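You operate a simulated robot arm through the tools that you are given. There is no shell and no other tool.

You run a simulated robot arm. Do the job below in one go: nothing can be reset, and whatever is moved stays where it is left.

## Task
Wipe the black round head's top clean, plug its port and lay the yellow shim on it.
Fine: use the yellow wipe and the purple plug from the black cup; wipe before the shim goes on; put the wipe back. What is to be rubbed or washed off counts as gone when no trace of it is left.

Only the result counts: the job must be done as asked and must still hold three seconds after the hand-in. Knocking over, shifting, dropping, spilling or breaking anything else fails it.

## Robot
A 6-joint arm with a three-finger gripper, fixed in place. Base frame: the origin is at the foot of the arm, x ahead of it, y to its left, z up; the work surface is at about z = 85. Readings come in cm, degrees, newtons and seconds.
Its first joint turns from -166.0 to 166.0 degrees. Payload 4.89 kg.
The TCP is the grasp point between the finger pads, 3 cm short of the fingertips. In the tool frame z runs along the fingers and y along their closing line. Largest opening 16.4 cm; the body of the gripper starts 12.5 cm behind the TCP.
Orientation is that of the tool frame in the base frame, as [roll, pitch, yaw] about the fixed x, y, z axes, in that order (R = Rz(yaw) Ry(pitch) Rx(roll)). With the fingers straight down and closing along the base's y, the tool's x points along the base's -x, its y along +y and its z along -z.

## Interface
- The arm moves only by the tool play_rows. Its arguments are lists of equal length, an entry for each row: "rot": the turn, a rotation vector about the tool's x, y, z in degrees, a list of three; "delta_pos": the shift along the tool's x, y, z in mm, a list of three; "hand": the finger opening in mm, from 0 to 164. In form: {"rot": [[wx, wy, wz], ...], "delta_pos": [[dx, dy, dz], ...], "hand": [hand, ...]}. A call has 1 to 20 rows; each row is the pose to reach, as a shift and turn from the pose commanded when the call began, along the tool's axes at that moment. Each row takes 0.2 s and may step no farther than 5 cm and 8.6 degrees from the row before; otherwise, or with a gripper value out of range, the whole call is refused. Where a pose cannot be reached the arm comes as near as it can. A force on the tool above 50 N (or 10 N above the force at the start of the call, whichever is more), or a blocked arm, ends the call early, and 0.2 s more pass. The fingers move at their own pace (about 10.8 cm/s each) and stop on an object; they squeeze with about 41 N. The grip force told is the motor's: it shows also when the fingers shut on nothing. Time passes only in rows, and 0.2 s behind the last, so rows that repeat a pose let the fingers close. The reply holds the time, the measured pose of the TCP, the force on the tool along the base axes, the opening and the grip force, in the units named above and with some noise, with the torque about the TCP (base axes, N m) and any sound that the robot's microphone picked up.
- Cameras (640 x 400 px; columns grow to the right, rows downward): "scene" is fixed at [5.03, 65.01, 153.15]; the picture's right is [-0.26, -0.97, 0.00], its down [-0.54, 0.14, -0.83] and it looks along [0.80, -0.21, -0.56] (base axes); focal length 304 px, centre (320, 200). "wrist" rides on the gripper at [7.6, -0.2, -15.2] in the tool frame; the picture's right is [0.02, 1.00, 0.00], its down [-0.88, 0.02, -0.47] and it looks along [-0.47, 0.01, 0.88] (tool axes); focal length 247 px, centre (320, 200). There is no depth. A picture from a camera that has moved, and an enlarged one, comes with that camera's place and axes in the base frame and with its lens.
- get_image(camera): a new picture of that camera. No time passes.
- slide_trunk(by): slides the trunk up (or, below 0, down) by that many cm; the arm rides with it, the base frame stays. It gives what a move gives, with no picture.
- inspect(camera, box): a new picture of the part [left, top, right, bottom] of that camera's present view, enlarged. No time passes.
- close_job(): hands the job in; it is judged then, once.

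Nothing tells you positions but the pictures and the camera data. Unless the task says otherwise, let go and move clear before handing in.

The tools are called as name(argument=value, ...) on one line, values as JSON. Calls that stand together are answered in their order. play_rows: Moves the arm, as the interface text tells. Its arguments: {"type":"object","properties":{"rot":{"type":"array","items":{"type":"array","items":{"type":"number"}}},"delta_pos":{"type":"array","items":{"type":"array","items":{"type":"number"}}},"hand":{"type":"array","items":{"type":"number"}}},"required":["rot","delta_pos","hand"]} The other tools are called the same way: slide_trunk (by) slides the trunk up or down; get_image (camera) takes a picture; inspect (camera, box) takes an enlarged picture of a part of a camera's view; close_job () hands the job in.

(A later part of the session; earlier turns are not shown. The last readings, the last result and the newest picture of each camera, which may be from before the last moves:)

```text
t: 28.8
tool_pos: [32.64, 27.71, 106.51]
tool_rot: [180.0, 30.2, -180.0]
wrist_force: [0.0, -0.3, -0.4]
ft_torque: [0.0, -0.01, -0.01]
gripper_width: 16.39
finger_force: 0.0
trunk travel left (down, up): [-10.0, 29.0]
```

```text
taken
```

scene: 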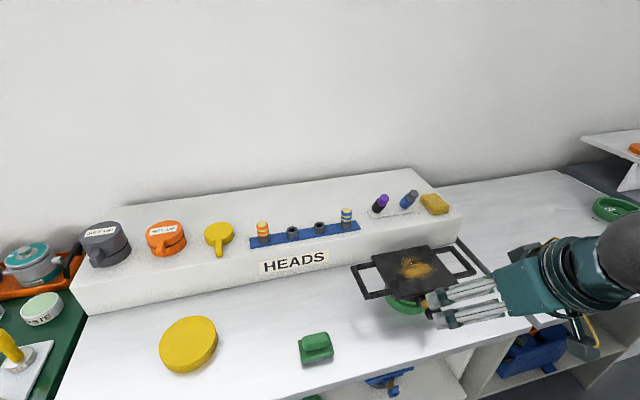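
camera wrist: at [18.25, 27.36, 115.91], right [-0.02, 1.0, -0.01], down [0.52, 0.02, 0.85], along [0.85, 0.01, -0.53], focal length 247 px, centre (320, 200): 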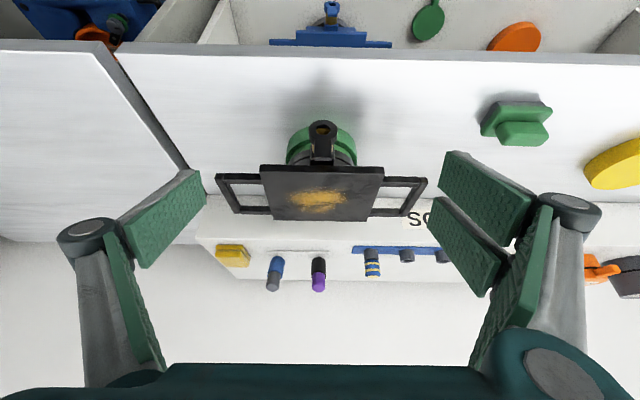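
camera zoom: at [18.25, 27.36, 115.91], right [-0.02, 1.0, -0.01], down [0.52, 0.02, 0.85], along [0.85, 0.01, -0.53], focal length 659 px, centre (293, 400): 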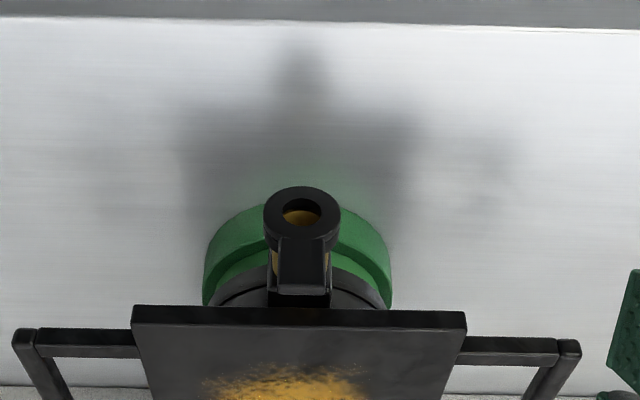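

The port is a ring with a hole facing the robot, with a lever tab above it. I need its exact axis, so I'll look at it from the right side.

play_rows(rot=[[0, 7.5, 0], [0, 15, 0], [0, 22.5, 0], [0, 30, 0]], delta_pos=[[-11, 0, -20], [-22, 0, -39], [-34, 0, -58], [-45, 0, -78]], hand=[164, 164, 164, 164])

play_rows(rot=[[0, 0, -8], [0, 0, -16], [0, 0, -24], [0, 0, -32], [0, 0, -40], [0, 0, -48], [0, 0, -56], [0, 0, -64], [0, 0, -72], [0, 0, -80], [0, 0, -88], [0, 0, -90]], delta_pos=[[-3, -18, 0], [-6, -36, 0], [-9, -54, 0], [-12, -72, 0], [-15, -90, 0], [-18, -108, 0], [-21, -126, 0], [-24, -144, 0], [-27, -162, 0], [-30, -180, 0], [-34, -200, 0], [-34, -200, 0]], hand=[164, 164, 164, 164, 164, 164, 164, 164, 164, 164, 164, 164])

play_rows(rot=[[0, -8, 0], [0, -16, 0], [0, -24, 0], [0, -32, 0], [0, -40, 0], [0, -48, 0]], delta_pos=[[0, 0, 20], [0, 0, 45], [0, 0, 75], [0, 0, 110], [0, 0, 145], [0, 0, 150]], hand=[164, 164, 164, 164, 164, 164])

get_image(camera="wrist")

inspect(camera="wrist", box=[220, 130, 420, 280])

```text
t: 29.8
tool_pos: [32.46, 27.46, 115.56]
tool_rot: [180.0, -0.1, -179.9]
wrist_force: [-1.2, -1.1, 0.1]
ft_torque: [0.15, -0.2, -0.02]
gripper_width: 16.4
finger_force: 0.0
trunk travel left (down, up): [-10.0, 29.0]
```

```text
t: 32.4
tool_pos: [35.96, 7.56, 115.5]
tool_rot: [180.0, 0.0, -89.9]
wrist_force: [0.6, 0.3, 0.6]
ft_torque: [-0.02, -0.02, -0.01]
gripper_width: 16.43
finger_force: 0.0
trunk travel left (down, up): [-10.0, 29.0]
```

```text
t: 33.8
tool_pos: [35.89, 7.61, 100.48]
tool_rot: [-179.8, 48.2, -89.8]
wrist_force: [-1.6, 0.2, 0.0]
ft_torque: [-0.15, -0.21, -0.27]
gripper_width: 16.41
finger_force: 0.0
trunk travel left (down, up): [-10.0, 29.0]
```

```text
taken
camera wrist: at [36.02, -8.91, 105.07], right [-1.0, -0.02, -0.02], down [-0.02, 0.24, 0.97], along [-0.01, 0.97, -0.24], focal length 247 px, centre (320, 200)
```

wrist: 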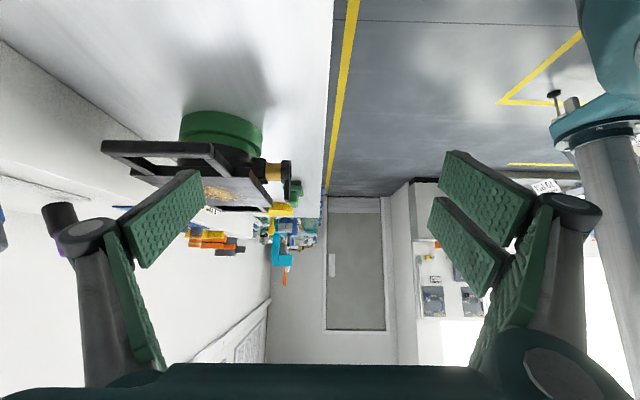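

```text
2.67 times, centred on (320, 205) of wrist
camera zoom: at [36.02, -8.91, 105.07], right [-1.0, -0.02, -0.02], down [-0.02, 0.24, 0.97], along [-0.01, 0.97, -0.24], focal length 659 px, centre (320, 187)
```

zoom: 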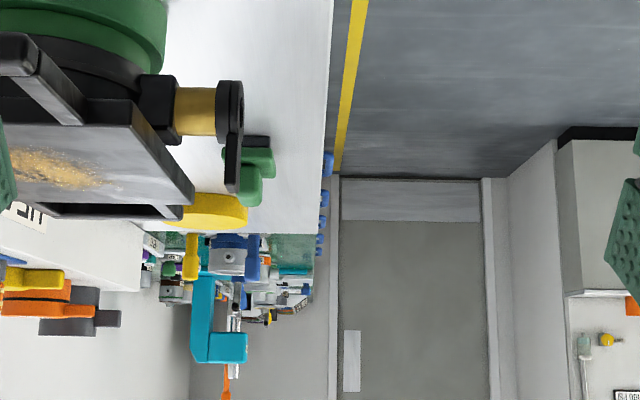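

The port axis is horizontal (facing −x), hole centre near (40.3, 27.9, 91.5). Next, I'll look at the plug cups from the side to get their tilt and size.

play_rows(rot=[[0, 0, 0], [0, 0, 0], [0, 0, 0], [0, 0, 0], [0, 0, 0], [0, 0, 0], [0, 0, 0], [0, 0, 0], [0, 0, 0], [0, 0, 0], [0, 0, 0], [0, 0, 0]], delta_pos=[[-30, 0, -27], [-60, 0, -54], [-74, -40, -67], [-74, -80, -67], [-74, -120, -67], [-74, -160, -67], [-74, -200, -67], [-74, -240, -67], [-74, -280, -67], [-74, -320, -67], [-74, -360, -67], [-74, -380, -67]], hand=[164, 164, 164, 164, 164, 164, 164, 164, 164, 164, 164, 164])

get_image(camera="wrist")

inspect(camera="wrist", box=[220, 90, 420, 240])

```text
t: 36.4
tool_pos: [74.02, 7.55, 110.27]
tool_rot: [-179.8, 48.0, -89.8]
wrist_force: [0.1, -0.5, 0.8]
ft_torque: [-0.06, -0.04, -0.1]
gripper_width: 16.4
finger_force: 0.0
trunk travel left (down, up): [-10.0, 29.0]
```

```text
taken
camera wrist: at [74.15, -8.97, 114.98], right [-1.0, -0.02, -0.02], down [-0.02, 0.24, 0.97], along [-0.01, 0.97, -0.24], focal length 247 px, centre (320, 200)
```

wrist: 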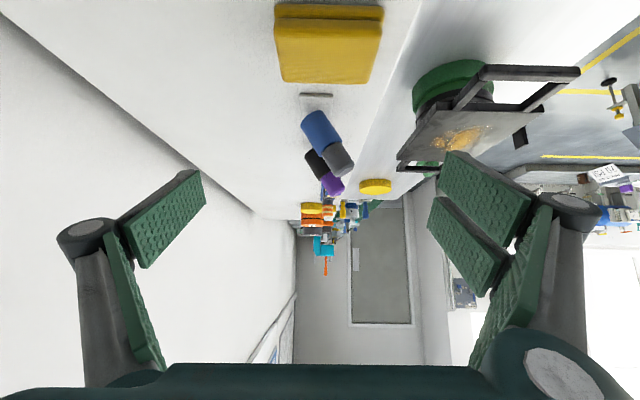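

```text
2.67 times, centred on (320, 165) of wrist
camera zoom: at [74.15, -8.97, 114.98], right [-1.0, -0.02, -0.02], down [-0.02, 0.24, 0.97], along [-0.01, 0.97, -0.24], focal length 659 px, centre (320, 293)
```

zoom: 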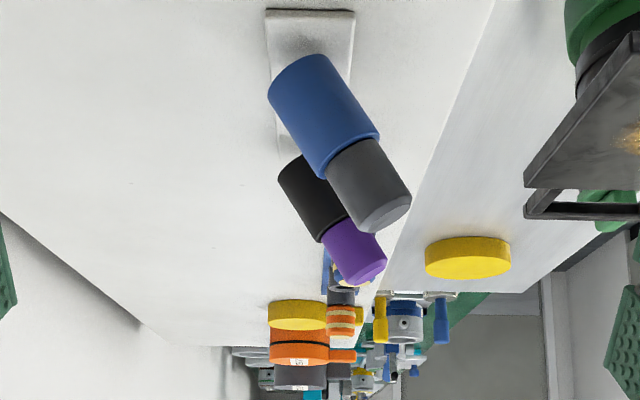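

The cups tilt about 30° toward −x, with the purple plug's cap end near (70.9, 27.9, 104.4). The wipe spans about x 69–77.7, y 5.6–11.7, so I'll straighten the tool and line up above it.

play_rows(rot=[[0, 8, 0], [0, 16, 0], [0, 24, 0], [0, 32, 0], [0, 40, 0], [0, 48, 0]], delta_pos=[[-10, 0, -8], [-20, 0, -16], [-30, 0, -25], [-37, 0, -33], [-37, 0, -33], [-37, 0, -33]], hand=[164, 164, 164, 164, 164, 164])

play_rows(rot=[[0, 0, 8], [0, 0, 16], [0, 0, 24], [0, 0, 32], [0, 0, 40], [0, 0, 48], [0, 0, 56], [0, 0, 64], [0, 0, 72], [0, 0, 80], [0, 0, 88], [0, 0, 90]], delta_pos=[[0, 0, 0], [0, 0, 0], [0, 0, 0], [0, 0, 0], [0, 0, 0], [0, 0, 0], [0, 0, 0], [0, 0, 0], [0, 0, 0], [0, 0, 0], [0, 0, 0], [0, 0, 0]], hand=[164, 164, 164, 164, 164, 164, 164, 164, 164, 140, 120, 100])

get_image(camera="wrist")

get_image(camera="scene")

```text
t: 37.8
tool_pos: [73.92, 7.55, 115.41]
tool_rot: [179.9, -0.1, -90.0]
wrist_force: [0.2, -1.1, 0.3]
ft_torque: [0.15, -0.05, -0.03]
gripper_width: 16.4
finger_force: 0.1
trunk travel left (down, up): [-10.0, 29.0]
```

```text
t: 40.4
tool_pos: [73.95, 7.6, 115.28]
tool_rot: [-180.0, 0.0, -179.9]
wrist_force: [0.3, -0.3, 0.4]
ft_torque: [0.03, -0.01, 0.0]
gripper_width: 9.98
finger_force: 0.0
trunk travel left (down, up): [-10.0, 29.0]
```

```text
taken
camera wrist: at [66.35, 7.36, 130.73], right [-0.02, 1.0, 0.0], down [0.88, 0.02, 0.47], along [0.47, 0.01, -0.88], focal length 247 px, centre (320, 200)
```

wrist: 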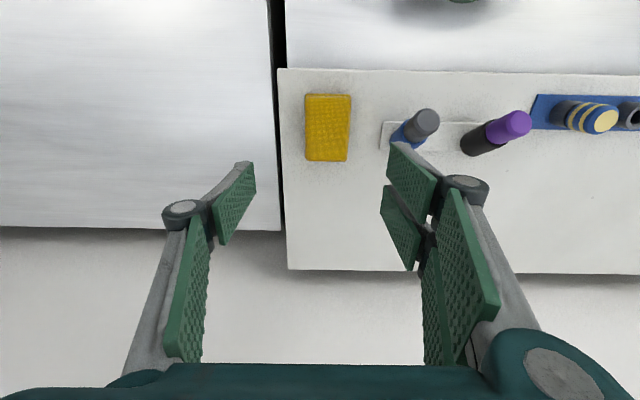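

```text
taken
```

scene: 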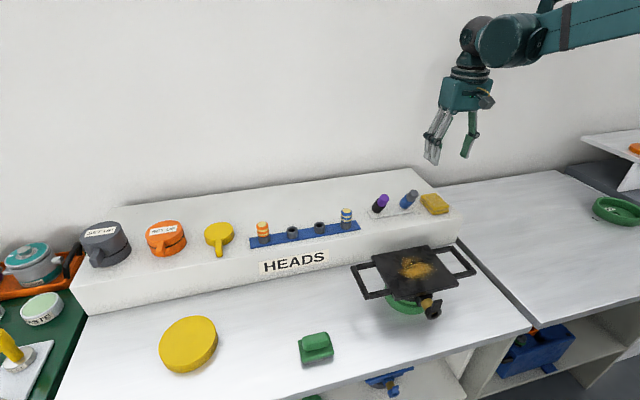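

The wipe centre comes out at (73.4, 8.5) again, so I'll lower the fingers around it with an 8 cm opening.

play_rows(rot=[[0, 0, 0], [0, 0, 0], [0, 0, 0], [0, 0, 0], [0, 0, 0], [0, 0, 0], [0, 0, 0]], delta_pos=[[5.5, 8.7, 0], [5.5, 8.7, 30], [5.5, 8.7, 60], [5.5, 8.7, 90], [5.5, 8.7, 120], [5.5, 8.7, 140], [5.5, 8.7, 150]], hand=[82, 82, 82, 82, 82, 82, 82])

inspect(camera="scene", box=[360, 140, 500, 240])

get_image(camera="wrist")

```text
t: 42.0
tool_pos: [73.4, 8.5, 100.31]
tool_rot: [-180.0, 0.0, 180.0]
wrist_force: [0.8, 0.4, -0.7]
ft_torque: [0.03, -0.03, 0.01]
gripper_width: 8.2
finger_force: 0.1
trunk travel left (down, up): [-10.0, 29.0]
```

```text
4.00 times, centred on (430, 190) of scene
camera zoom: at [5.03, 65.01, 153.15], right [-0.26, -0.97, 0.0], down [-0.54, 0.14, -0.83], along [0.8, -0.21, -0.56], focal length 1217 px, centre (-120, 240)
```

zoom: 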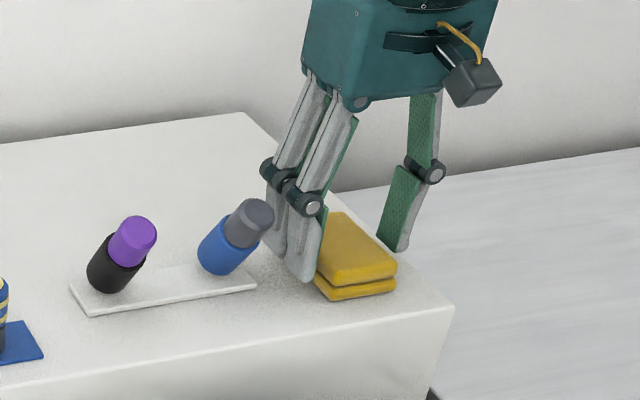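

```text
taken
camera wrist: at [65.79, 8.25, 115.7], right [-0.02, 1.0, 0.0], down [0.88, 0.02, 0.47], along [0.47, 0.01, -0.88], focal length 247 px, centre (320, 200)
```

wrist: 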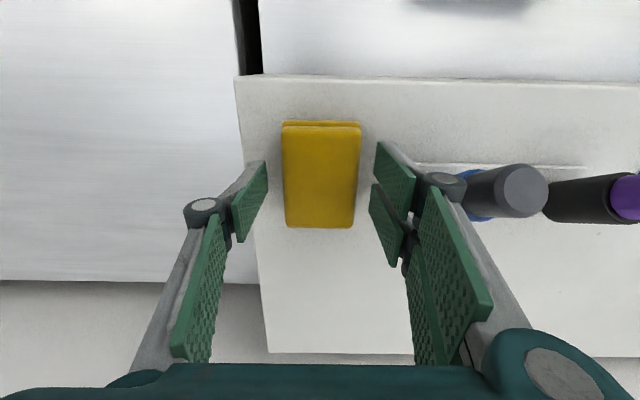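

The fingers straddle the wipe cleanly. I'll check its thickness in close-up before closing.

inspect(camera="scene", box=[415, 180, 475, 220])

inspect(camera="wrist", box=[230, 90, 420, 260])

```text
10.00 times, centred on (445, 200) of scene
camera zoom: at [5.03, 65.01, 153.15], right [-0.26, -0.97, 0.0], down [-0.54, 0.14, -0.83], along [0.8, -0.21, -0.56], focal length 3043 px, centre (-930, 200)
```

zoom: 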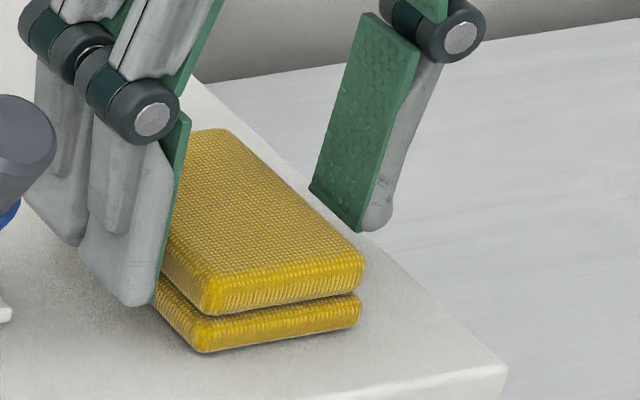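

```text
2.35 times, centred on (325, 175) of wrist
camera zoom: at [65.79, 8.25, 115.7], right [-0.02, 1.0, 0.0], down [0.88, 0.02, 0.47], along [0.47, 0.01, -0.88], focal length 581 px, centre (308, 259)
```

zoom: 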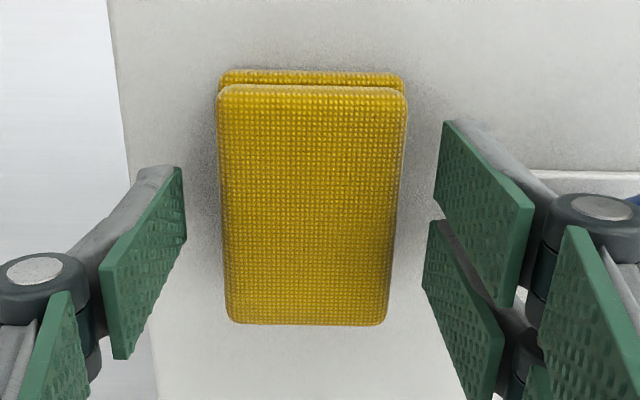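

The wipe is about 2.6 cm thick (top near z 99). I'll go down 3 mm more and close on it.

play_rows(rot=[[0, 0, 0], [0, 0, 0], [0, 0, 0], [0, 0, 0], [0, 0, 0], [0, 0, 0]], delta_pos=[[2, 0, 3], [2, 0, 3], [2, 0, 3], [2, 0, 3], [2, 0, 3], [2, 0, 3]], hand=[82, 70, 60, 50, 40, 40])

get_image(camera="wrist")

```text
t: 43.4
tool_pos: [73.18, 8.43, 100.05]
tool_rot: [179.9, 0.0, -180.0]
wrist_force: [0.2, -0.2, 0.8]
ft_torque: [0.02, 0.01, 0.03]
gripper_width: 5.68
finger_force: 41.2
trunk travel left (down, up): [-10.0, 29.0]
```

```text
taken
camera wrist: at [65.56, 8.24, 115.44], right [-0.02, 1.0, 0.0], down [0.88, 0.02, 0.47], along [0.47, 0.01, -0.88], focal length 247 px, centre (320, 200)
```

wrist: 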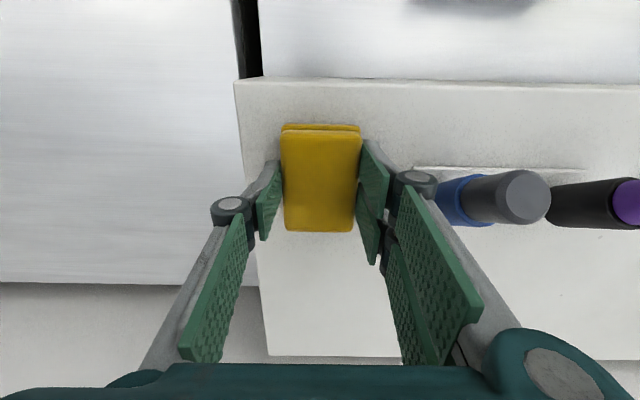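

I have the wipe (5.7 cm wide, 41 N). I'll lift it straight up and carry it over the plate.

play_rows(rot=[[0, 0, 0], [0, 0, 0], [0, 0, 0], [0, 0, 0], [0, 0, 0], [0, 0, 0], [0, 0, 0], [0, 0, 0], [0, 0, 0], [0, 0, 0], [0, 0, 0], [0, 0, 0]], delta_pos=[[0, 0, -10], [0, 0, -40], [0, 0, -80], [0, 0, -110], [36, 32, -120], [73, 64, -120], [110, 97, -120], [146, 129, -120], [182, 161, -120], [219, 194, -110], [219, 194, -80], [219, 194, -50]], hand=[40, 40, 40, 40, 40, 40, 40, 40, 40, 40, 40, 40])

get_image(camera="wrist")

inspect(camera="scene", box=[320, 170, 500, 340])

```text
refused: row 10 steps farther than a row can; nothing moved
```

```text
taken
camera wrist: at [65.56, 8.24, 115.44], right [-0.02, 1.0, 0.0], down [0.88, 0.02, 0.47], along [0.47, 0.01, -0.88], focal length 247 px, centre (320, 200)
```

wrist: 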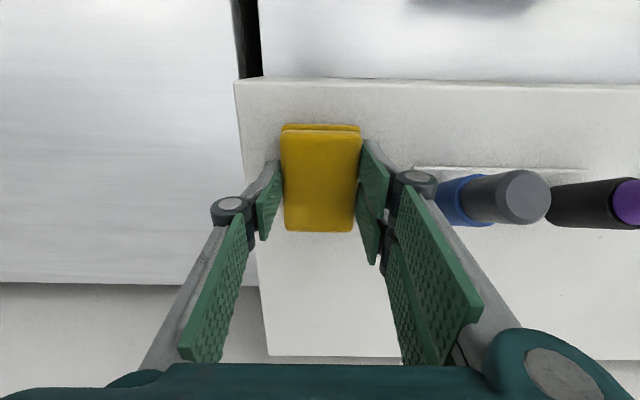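

```text
2.35 times, centred on (410, 255) of scene
camera zoom: at [5.03, 65.01, 153.15], right [-0.26, -0.97, 0.0], down [-0.54, 0.14, -0.83], along [0.8, -0.21, -0.56], focal length 716 px, centre (108, 71)
```

zoom: 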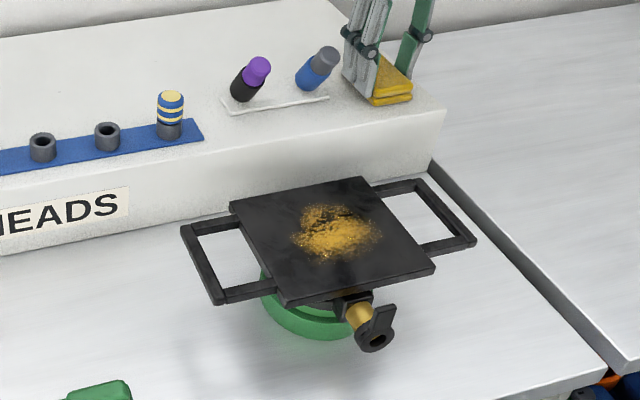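

One row stepped slightly too far, so the call was refused and nothing moved. I'll repeat it with smaller steps.

play_rows(rot=[[0, 0, 0], [0, 0, 0], [0, 0, 0], [0, 0, 0], [0, 0, 0], [0, 0, 0], [0, 0, 0], [0, 0, 0], [0, 0, 0], [0, 0, 0], [0, 0, 0], [0, 0, 0], [0, 0, 0]], delta_pos=[[0, 0, -10], [0, 0, -40], [0, 0, -80], [0, 0, -110], [32, 28, -120], [64, 56, -120], [96, 84, -120], [128, 112, -120], [160, 140, -120], [192, 168, -120], [219, 194, -110], [219, 194, -80], [219, 194, -50]], hand=[40, 40, 40, 40, 40, 40, 40, 40, 40, 40, 40, 40, 40])

get_image(camera="wrist")

inspect(camera="scene", box=[320, 170, 500, 340])

```text
t: 46.2
tool_pos: [51.43, 27.88, 105.2]
tool_rot: [-179.9, 0.0, 180.0]
wrist_force: [-0.6, -0.2, 0.8]
ft_torque: [0.05, -0.12, -0.03]
gripper_width: 4.01
finger_force: 0.1
trunk travel left (down, up): [-10.0, 29.0]
```

```text
taken
camera wrist: at [43.7, 27.62, 120.43], right [-0.02, 1.0, 0.0], down [0.88, 0.02, 0.47], along [0.47, 0.01, -0.88], focal length 247 px, centre (320, 200)
```

wrist: 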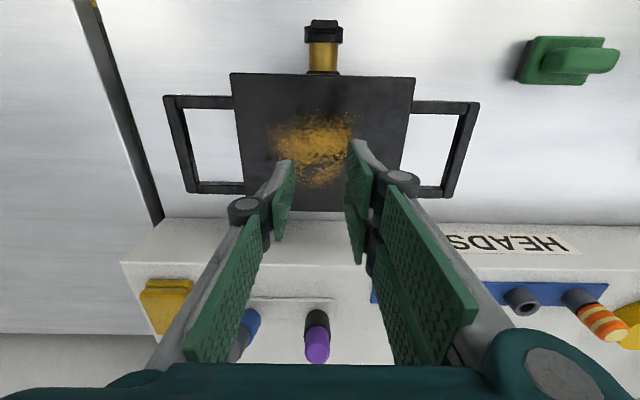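

```text
2.35 times, centred on (410, 255) of scene
camera zoom: at [5.03, 65.01, 153.15], right [-0.26, -0.97, 0.0], down [-0.54, 0.14, -0.83], along [0.8, -0.21, -0.56], focal length 716 px, centre (108, 71)
```

zoom: 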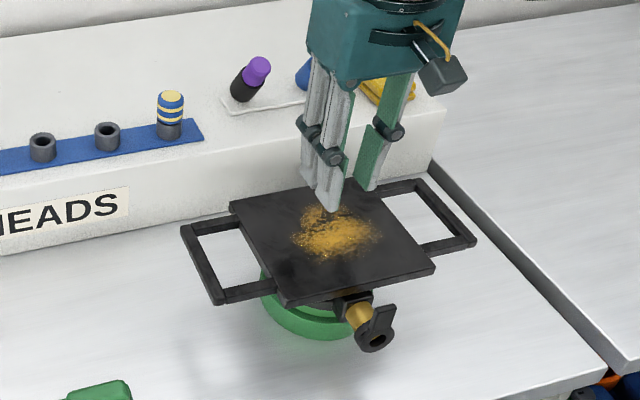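

The wipe slipped out and stayed on the shelf. I'll check where it is now before retrying lower.

play_rows(rot=[[0, 0, 0], [0, 0, 0], [0, 0, 0], [0, 0, 0], [0, 0, 0], [0, 0, 0], [0, 0, 0], [0, 0, 0]], delta_pos=[[0, 0, -40], [0, 0, -80], [-35, -32, -90], [-70, -64, -90], [-105, -96, -90], [-140, -128, -90], [-180, -160, -90], [-219, -193, -90]], hand=[40, 60, 82, 82, 82, 82, 82, 82])

get_image(camera="wrist")

inspect(camera="wrist", box=[240, 70, 440, 220])

inspect(camera="scene", box=[415, 180, 475, 220])

```text
refused: row 7 steps farther than a row can; nothing moved
```

```text
taken
camera wrist: at [43.7, 27.62, 120.43], right [-0.02, 1.0, 0.0], down [0.88, 0.02, 0.47], along [0.47, 0.01, -0.88], focal length 247 px, centre (320, 200)
```

wrist: 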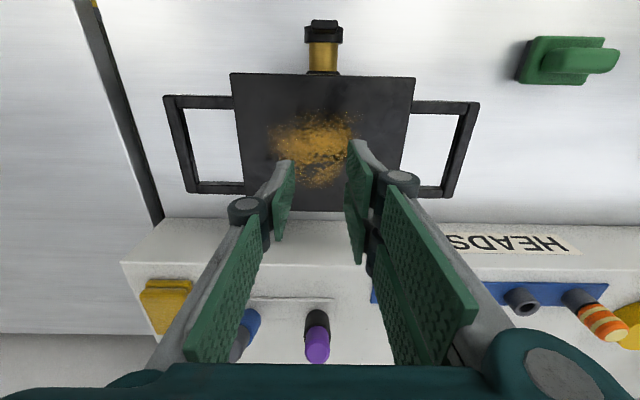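

```text
2.67 times, centred on (340, 145) of wrist
camera zoom: at [43.7, 27.62, 120.43], right [-0.02, 1.0, 0.0], down [0.88, 0.02, 0.47], along [0.47, 0.01, -0.88], focal length 659 px, centre (267, 347)
```

zoom: 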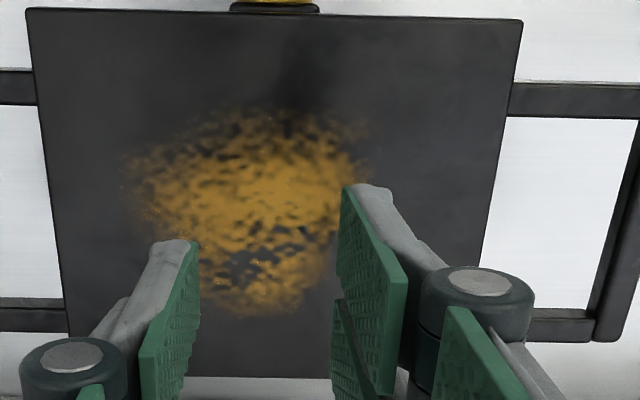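

```text
10.00 times, centred on (445, 200) of scene
camera zoom: at [5.03, 65.01, 153.15], right [-0.26, -0.97, 0.0], down [-0.54, 0.14, -0.83], along [0.8, -0.21, -0.56], focal length 3043 px, centre (-930, 200)
```

zoom: 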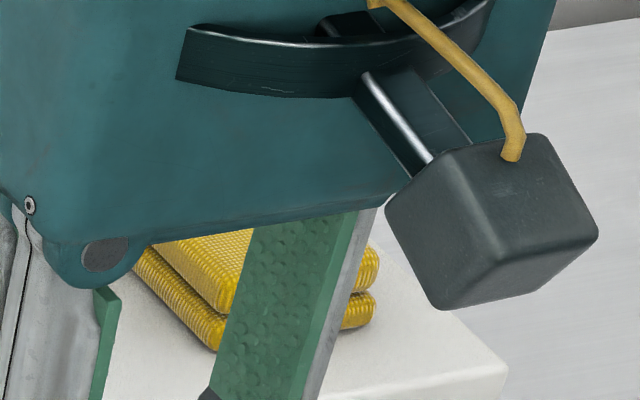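

The wipe seems to be back in about its original place. I'll go back above it with properly sized steps.

play_rows(rot=[[0, 0, 0], [0, 0, 0], [0, 0, 0], [0, 0, 0], [0, 0, 0], [0, 0, 0], [0, 0, 0], [0, 0, 0], [0, 0, 0]], delta_pos=[[0, 0, -40], [0, 0, -80], [-32, -28, -90], [-64, -56, -90], [-96, -84, -90], [-128, -112, -90], [-160, -140, -90], [-192, -168, -90], [-219, -193, -90]], hand=[40, 60, 82, 82, 82, 82, 82, 82, 82])

inspect(camera="wrist", box=[240, 70, 440, 220])

inspect(camera="scene", box=[415, 180, 475, 220])

```text
t: 48.2
tool_pos: [73.12, 8.38, 114.05]
tool_rot: [-180.0, -0.1, 180.0]
wrist_force: [-1.9, 1.1, -0.4]
ft_torque: [-0.12, -0.21, 0.0]
gripper_width: 8.21
finger_force: 0.0
trunk travel left (down, up): [-10.0, 29.0]
```

```text
2.67 times, centred on (340, 145) of wrist
camera zoom: at [65.51, 8.23, 129.47], right [-0.02, 1.0, 0.0], down [0.88, 0.02, 0.47], along [0.47, 0.01, -0.88], focal length 659 px, centre (267, 347)
```

zoom: 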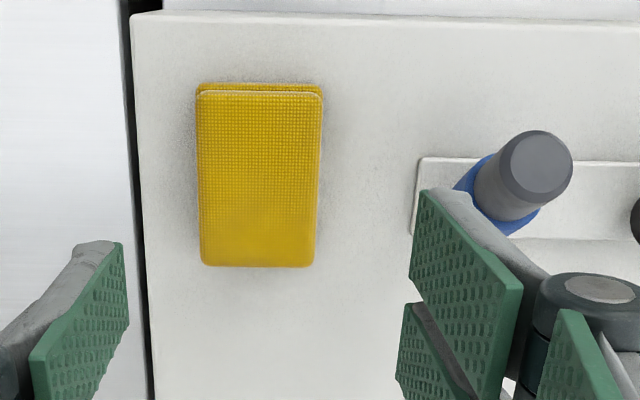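

```text
10.00 times, centred on (445, 200) of scene
camera zoom: at [5.03, 65.01, 153.15], right [-0.26, -0.97, 0.0], down [-0.54, 0.14, -0.83], along [0.8, -0.21, -0.56], focal length 3043 px, centre (-930, 200)
```

zoom: 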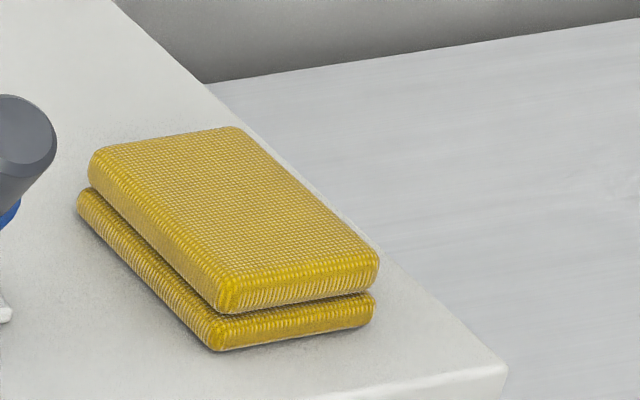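

The wipe shifted only about 4 mm (centre now ≈(73.2, 8.0)). I'll regrip it lower and squeeze fully, then test with a slow lift.

play_rows(rot=[[0, 0, 0], [0, 0, 0], [0, 0, 0], [0, 0, 0], [0, 0, 0], [0, 0, 0], [0, 0, 0]], delta_pos=[[-1, -4, 30], [-1, -4, 60], [-1, -4, 90], [-1, -4, 120], [-1, -4, 135], [-1, -4, 140], [-1, -4, 143]], hand=[82, 82, 82, 82, 82, 82, 82])

play_rows(rot=[[0, 0, 0], [0, 0, 0], [0, 0, 0], [0, 0, 0], [0, 0, 0], [0, 0, 0]], delta_pos=[[0, 0, 1], [0, 0, 1], [0, 0, 1], [0, 0, 1], [0, 0, 1], [0, 0, 1]], hand=[70, 60, 40, 20, 0, 0])

play_rows(rot=[[0, 0, 0], [0, 0, 0], [0, 0, 0], [0, 0, 0], [0, 0, 0], [0, 0, 0]], delta_pos=[[0, 0, -3], [0, 0, -6], [0, 0, -10], [0, 0, -15], [0, 0, -20], [0, 0, -20]], hand=[0, 0, 0, 0, 0, 0])

get_image(camera="wrist")

inspect(camera="scene", box=[415, 180, 475, 220])

```text
t: 49.8
tool_pos: [73.33, 8.13, 99.86]
tool_rot: [180.0, 0.0, 179.9]
wrist_force: [0.2, 0.4, -1.1]
ft_torque: [-0.02, -0.02, -0.03]
gripper_width: 8.18
finger_force: 0.2
trunk travel left (down, up): [-10.0, 29.0]
```

```text
t: 51.2
tool_pos: [73.25, 8.1, 99.73]
tool_rot: [-180.0, 0.1, -180.0]
wrist_force: [-0.5, -0.1, 0.5]
ft_torque: [-0.05, -0.01, 0.01]
gripper_width: 5.9
finger_force: 40.7
trunk travel left (down, up): [-10.0, 29.0]
```

```text
t: 52.6
tool_pos: [73.24, 8.15, 101.79]
tool_rot: [-180.0, 0.0, 180.0]
wrist_force: [0.6, 0.0, -0.7]
ft_torque: [-0.04, 0.01, -0.01]
gripper_width: 5.89
finger_force: 41.2
trunk travel left (down, up): [-10.0, 29.0]
```

```text
taken
camera wrist: at [65.69, 7.94, 117.07], right [-0.02, 1.0, 0.0], down [0.88, 0.02, 0.47], along [0.47, 0.01, -0.88], focal length 247 px, centre (320, 200)
```

wrist: 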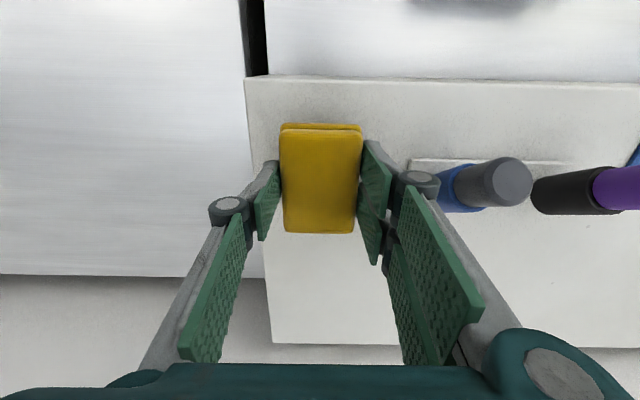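

```text
10.00 times, centred on (445, 200) of scene
camera zoom: at [5.03, 65.01, 153.15], right [-0.26, -0.97, 0.0], down [-0.54, 0.14, -0.83], along [0.8, -0.21, -0.56], focal length 3043 px, centre (-930, 200)
```

zoom: 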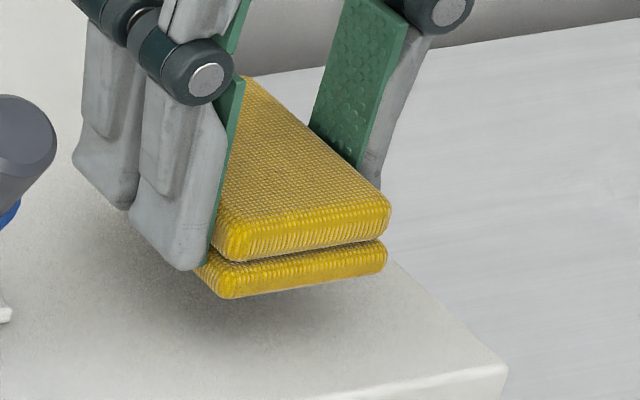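

The wipe is now held firmly and lifted clear. I'll carry it gently over the plate.

play_rows(rot=[[0, 0, 0], [0, 0, 0], [0, 0, 0], [0, 0, 0], [0, 0, 0], [0, 0, 0], [0, 0, 0], [0, 0, 0], [0, 0, 0], [0, 0, 0], [0, 0, 0], [0, 0, 0], [0, 0, 0], [0, 0, 0], [0, 0, 0], [0, 0, 0], [0, 0, 0], [0, 0, 0]], delta_pos=[[0, 0, -10], [0, 0, -25], [0, 0, -45], [0, 0, -65], [0, 0, -80], [15, 13, -85], [35, 31, -85], [55, 49, -85], [77, 69, -85], [99, 89, -85], [121, 109, -85], [143, 129, -85], [165, 149, -85], [187, 169, -85], [205, 185, -85], [219, 197, -80], [219, 197, -60], [219, 197, -40]], hand=[0, 0, 0, 0, 0, 0, 0, 0, 0, 0, 0, 0, 0, 0, 0, 0, 0, 0])

get_image(camera="wrist")

inspect(camera="scene", box=[340, 180, 480, 320])

```text
t: 56.4
tool_pos: [51.34, 27.8, 105.69]
tool_rot: [180.0, 0.0, -180.0]
wrist_force: [-0.2, -0.5, 0.2]
ft_torque: [0.04, -0.08, 0.03]
gripper_width: 5.91
finger_force: 41.8
trunk travel left (down, up): [-10.0, 29.0]
```

```text
taken
camera wrist: at [43.75, 27.55, 120.99], right [-0.02, 1.0, 0.0], down [0.88, 0.02, 0.47], along [0.47, 0.01, -0.88], focal length 247 px, centre (320, 200)
```

wrist: 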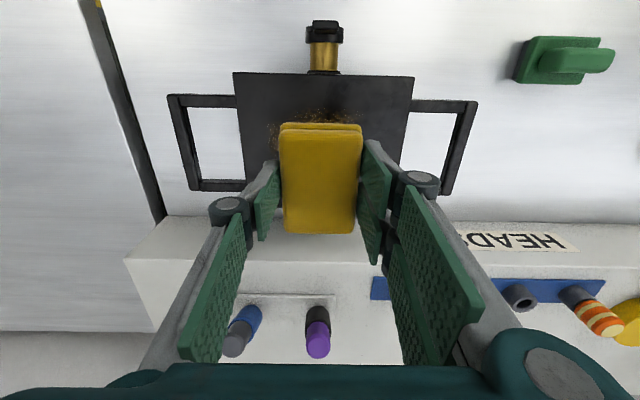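

```text
2.86 times, centred on (410, 250) of scene
camera zoom: at [5.03, 65.01, 153.15], right [-0.26, -0.97, 0.0], down [-0.54, 0.14, -0.83], along [0.8, -0.21, -0.56], focal length 869 px, centre (63, 57)
```

zoom: 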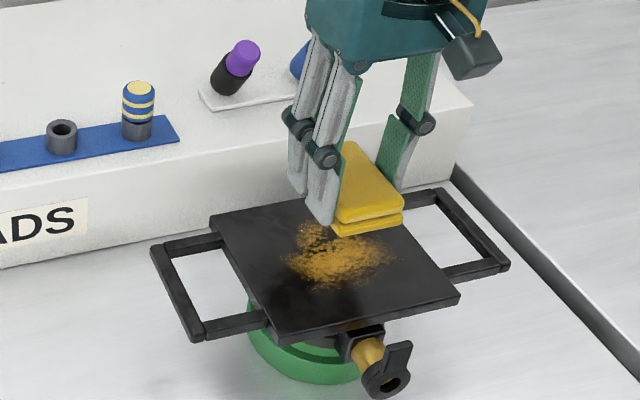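

I'm centred over the stain with the wipe about 6 cm above the plate. I'll lower in stages, watching the force.

play_rows(rot=[[0, 0, 0], [0, 0, 0], [0, 0, 0], [0, 0, 0]], delta_pos=[[0, 0, 20], [0, 0, 40], [0, 0, 53], [0, 0, 57]], hand=[0, 0, 0, 0])

play_rows(rot=[[0, 0, 0], [0, 0, 0]], delta_pos=[[0, 0, 2], [0, 0, 4]], hand=[0, 0])

inspect(camera="scene", box=[380, 210, 480, 300])

```text
t: 57.4
tool_pos: [51.5, 27.8, 99.93]
tool_rot: [-180.0, 0.1, -180.0]
wrist_force: [-0.5, 0.2, 0.4]
ft_torque: [-0.01, 0.03, 0.0]
gripper_width: 5.92
finger_force: 40.9
trunk travel left (down, up): [-10.0, 29.0]
```

```text
t: 58.0
tool_pos: [51.31, 27.87, 99.57]
tool_rot: [180.0, 0.1, -180.0]
wrist_force: [0.7, 0.7, -0.6]
ft_torque: [-0.01, -0.01, -0.03]
gripper_width: 5.91
finger_force: 41.3
trunk travel left (down, up): [-10.0, 29.0]
```

```text
4.44 times, centred on (430, 255) of scene
camera zoom: at [5.03, 65.01, 153.15], right [-0.26, -0.97, 0.0], down [-0.54, 0.14, -0.83], along [0.8, -0.21, -0.56], focal length 1352 px, centre (-169, -44)
```

zoom: 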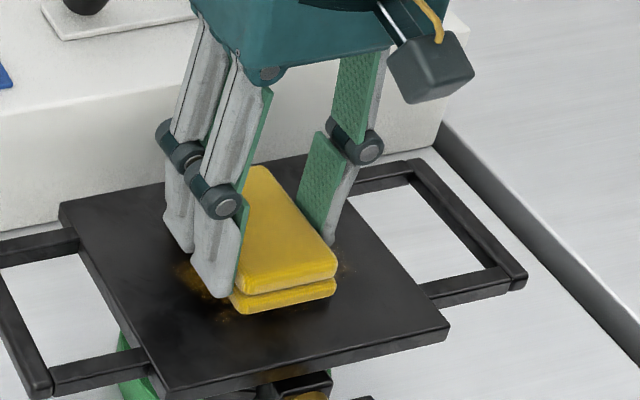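

The wipe is hovering just at the plate. I'll go down by 2 mm steps to feel contact.

play_rows(rot=[[0, 0, 0], [0, 0, 0]], delta_pos=[[0, 0, 1], [0, 0, 2]], hand=[0, 0])

play_rows(rot=[[0, 0, 0], [0, 0, 0]], delta_pos=[[0, 0, 1], [0, 0, 2]], hand=[0, 0])

inspect(camera="scene", box=[380, 210, 480, 300])

```text
t: 58.6
tool_pos: [51.39, 27.82, 99.34]
tool_rot: [-180.0, 0.0, 180.0]
wrist_force: [1.4, -0.1, -0.8]
ft_torque: [-0.02, 0.01, 0.02]
gripper_width: 5.9
finger_force: 41.3
trunk travel left (down, up): [-10.0, 29.0]
```

```text
t: 59.2
tool_pos: [51.42, 27.89, 99.29]
tool_rot: [179.9, 0.0, 179.9]
wrist_force: [0.6, -0.5, 7.4]
ft_torque: [-0.04, -0.06, 0.03]
gripper_width: 5.92
finger_force: 41.3
trunk travel left (down, up): [-10.0, 29.0]
```

```text
4.44 times, centred on (430, 255) of scene
camera zoom: at [5.03, 65.01, 153.15], right [-0.26, -0.97, 0.0], down [-0.54, 0.14, -0.83], along [0.8, -0.21, -0.56], focal length 1352 px, centre (-169, -44)
```

zoom: 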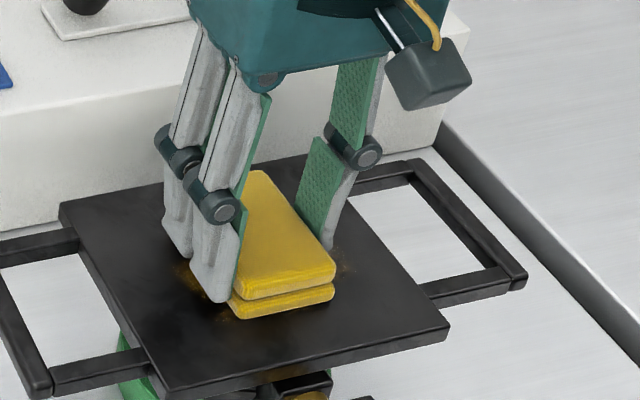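

Contact is made with about 7 N. I'll make a first short rubbing stroke and check that the head stays put.

play_rows(rot=[[0, 0, 0], [0, 0, 0], [0, 0, 0], [0, 0, 0], [0, 0, 0], [0, 0, 0], [0, 0, 0], [0, 0, 0]], delta_pos=[[0, 10, 0], [0, 20, 0], [0, 30, 0], [0, 40, 0], [0, 30, 0], [0, 20, 0], [0, 10, 0], [0, 0, 0]], hand=[0, 0, 0, 0, 0, 0, 0, 0])

get_image(camera="wrist")

inspect(camera="scene", box=[340, 210, 490, 330])

```text
t: 61.0
tool_pos: [51.31, 27.8, 99.16]
tool_rot: [-180.0, 0.0, -179.9]
wrist_force: [0.3, 2.2, 8.4]
ft_torque: [0.14, -0.02, 0.02]
gripper_width: 5.9
finger_force: 41.4
trunk travel left (down, up): [-10.0, 29.0]
```

```text
taken
camera wrist: at [43.73, 27.62, 114.55], right [-0.02, 1.0, 0.0], down [0.88, 0.02, 0.47], along [0.47, 0.01, -0.88], focal length 247 px, centre (320, 200)
```

wrist: 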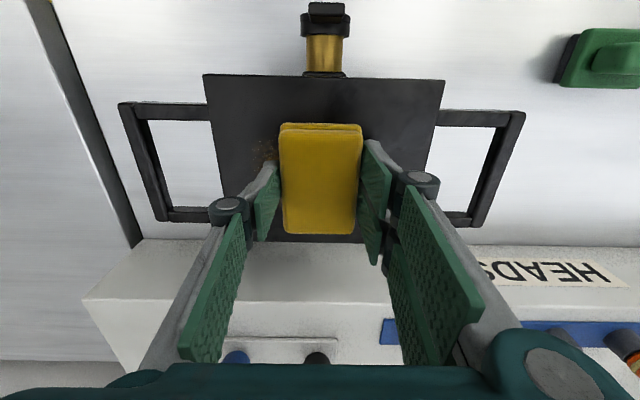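

```text
3.33 times, centred on (415, 270) of scene
camera zoom: at [5.03, 65.01, 153.15], right [-0.26, -0.97, 0.0], down [-0.54, 0.14, -0.83], along [0.8, -0.21, -0.56], focal length 1014 px, centre (3, -33)
```

zoom: 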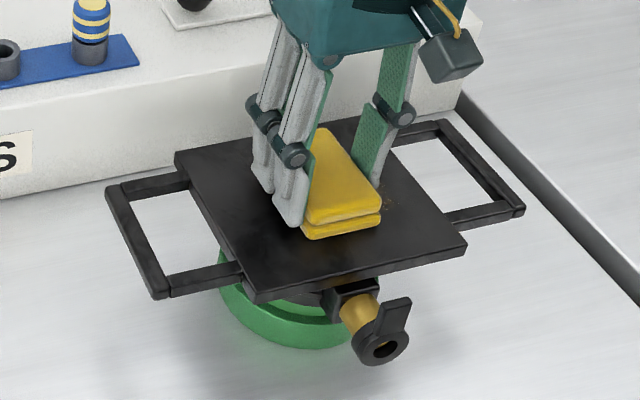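

The stain is lifting and the head didn't move. Now I'll do overlapping strokes over the whole plate.

play_rows(rot=[[0, 0, 0], [0, 0, 0], [0, 0, 0], [0, 0, 0], [0, 0, 0], [0, 0, 0], [0, 0, 0], [0, 0, 0], [0, 0, 0], [0, 0, 0], [0, 0, 0], [0, 0, 0], [0, 0, 0], [0, 0, 0], [0, 0, 0], [0, 0, 0], [0, 0, 0], [0, 0, 0], [0, 0, 0], [0, 0, 0]], delta_pos=[[0, -13, 0], [0, -26, 0], [0, -39, 0], [0, -50, 0], [0, -36, 0], [0, -22, 0], [0, -8, 0], [0, 8, 0], [0, 22, 0], [0, 36, 0], [0, 50, 0], [13, 50, 0], [26, 50, 0], [26, 36, 0], [26, 22, 0], [26, 8, 0], [26, -8, 0], [26, -22, 0], [26, -36, 0], [26, -50, 0]], hand=[0, 0, 0, 0, 0, 0, 0, 0, 0, 0, 0, 0, 0, 0, 0, 0, 0, 0, 0, 0])

play_rows(rot=[[0, 0, 0], [0, 0, 0], [0, 0, 0], [0, 0, 0], [0, 0, 0], [0, 0, 0], [0, 0, 0], [0, 0, 0], [0, 0, 0], [0, 0, 0], [0, 0, 0], [0, 0, 0], [0, 0, 0], [0, 0, 0], [0, 0, 0], [0, 0, 0], [0, 0, 0], [0, 0, 0], [0, 0, 0], [0, 0, 0]], delta_pos=[[0, 14, 0], [0, 28, 0], [0, 42, 0], [0, 58, 0], [0, 72, 0], [0, 86, 0], [0, 100, 0], [-14, 100, 0], [-28, 100, 0], [-42, 100, 0], [-52, 100, 0], [-52, 86, 0], [-52, 72, 0], [-52, 58, 0], [-52, 42, 0], [-52, 28, 0], [-52, 14, 0], [-52, 0, 0], [-52, 14, 0], [-52, 28, 0]], hand=[0, 0, 0, 0, 0, 0, 0, 0, 0, 0, 0, 0, 0, 0, 0, 0, 0, 0, 0, 0])

get_image(camera="wrist")

inspect(camera="scene", box=[340, 210, 490, 330])

```text
t: 65.2
tool_pos: [48.69, 22.81, 99.15]
tool_rot: [-180.0, 0.0, -179.9]
wrist_force: [0.3, 0.4, -0.4]
ft_torque: [-0.02, 0.02, 0.01]
gripper_width: 5.9
finger_force: 40.9
trunk travel left (down, up): [-10.0, 29.0]
```

```text
t: 69.4
tool_pos: [54.05, 25.51, 99.16]
tool_rot: [180.0, 0.0, -179.9]
wrist_force: [1.1, -2.9, 5.4]
ft_torque: [-0.07, -0.03, 0.01]
gripper_width: 5.92
finger_force: 41.3
trunk travel left (down, up): [-10.0, 29.0]
```

```text
taken
camera wrist: at [46.4, 25.35, 114.54], right [-0.02, 1.0, 0.0], down [0.88, 0.02, 0.47], along [0.47, 0.01, -0.88], focal length 247 px, centre (320, 200)
```

wrist: 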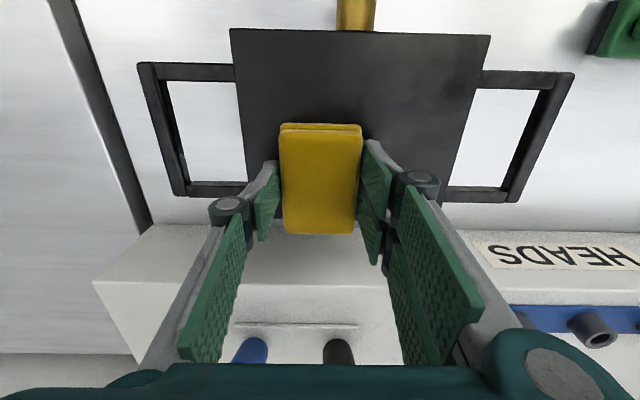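

```text
3.33 times, centred on (415, 270) of scene
camera zoom: at [5.03, 65.01, 153.15], right [-0.26, -0.97, 0.0], down [-0.54, 0.14, -0.83], along [0.8, -0.21, -0.56], focal length 1014 px, centre (3, -33)
```

zoom: 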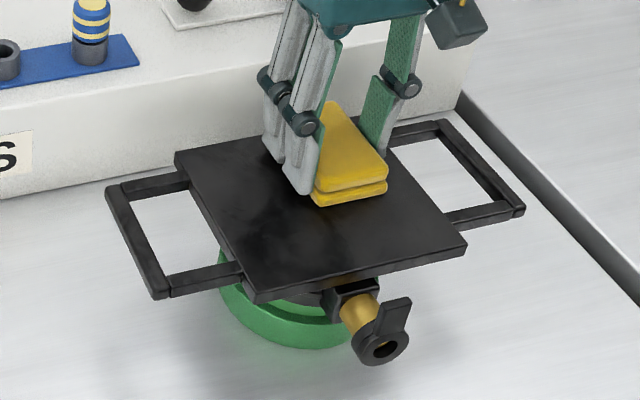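

The plate looks mostly clean. I'll lift and move aside to inspect the whole surface for residue.

play_rows(rot=[[0, 0, 0], [0, 0, 0], [0, 0, 0], [0, 0, 0], [0, 0, 0], [0, 0, 0], [0, 0, 0]], delta_pos=[[0, 5, -20], [0, 10, -50], [0, 15, -85], [0, 20, -120], [-20, 24, -150], [-50, 24, -170], [-80, 24, -180]], hand=[0, 0, 0, 0, 0, 0, 0])

get_image(camera="wrist")

inspect(camera="wrist", box=[220, 0, 430, 130])

inspect(camera="scene", box=[360, 230, 480, 310])

```text
t: 71.0
tool_pos: [61.89, 28.03, 117.33]
tool_rot: [-179.9, 0.0, -180.0]
wrist_force: [-1.2, -0.2, 0.2]
ft_torque: [0.07, -0.2, -0.02]
gripper_width: 5.94
finger_force: 40.8
trunk travel left (down, up): [-10.0, 29.0]
```

```text
taken
camera wrist: at [54.3, 27.78, 132.61], right [-0.02, 1.0, 0.0], down [0.88, 0.02, 0.47], along [0.47, 0.01, -0.88], focal length 247 px, centre (320, 200)
```

wrist: 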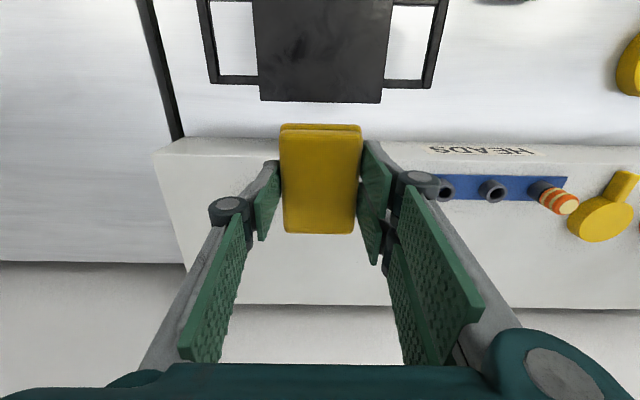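

```text
3.05 times, centred on (325, 65) of wrist
camera zoom: at [54.3, 27.78, 132.61], right [-0.02, 1.0, 0.0], down [0.88, 0.02, 0.47], along [0.47, 0.01, -0.88], focal length 753 px, centre (305, 611)
```

zoom: 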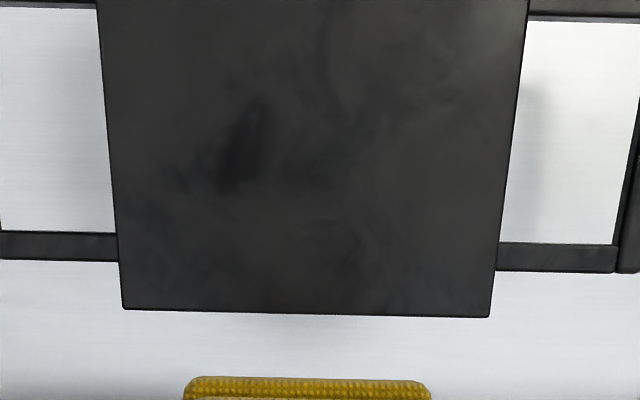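

```text
5.00 times, centred on (420, 270) of scene
camera zoom: at [5.03, 65.01, 153.15], right [-0.26, -0.97, 0.0], down [-0.54, 0.14, -0.83], along [0.8, -0.21, -0.56], focal length 1521 px, centre (-180, -150)
```

zoom: 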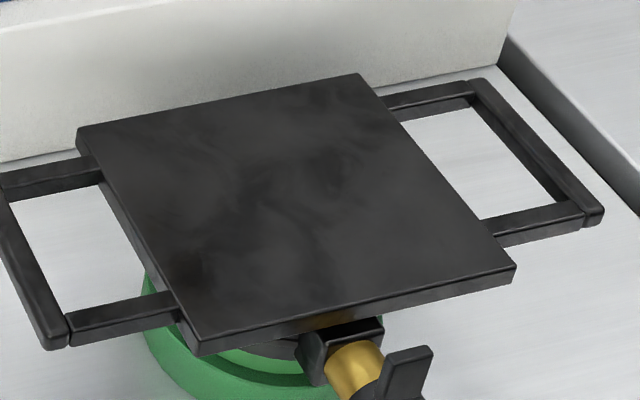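

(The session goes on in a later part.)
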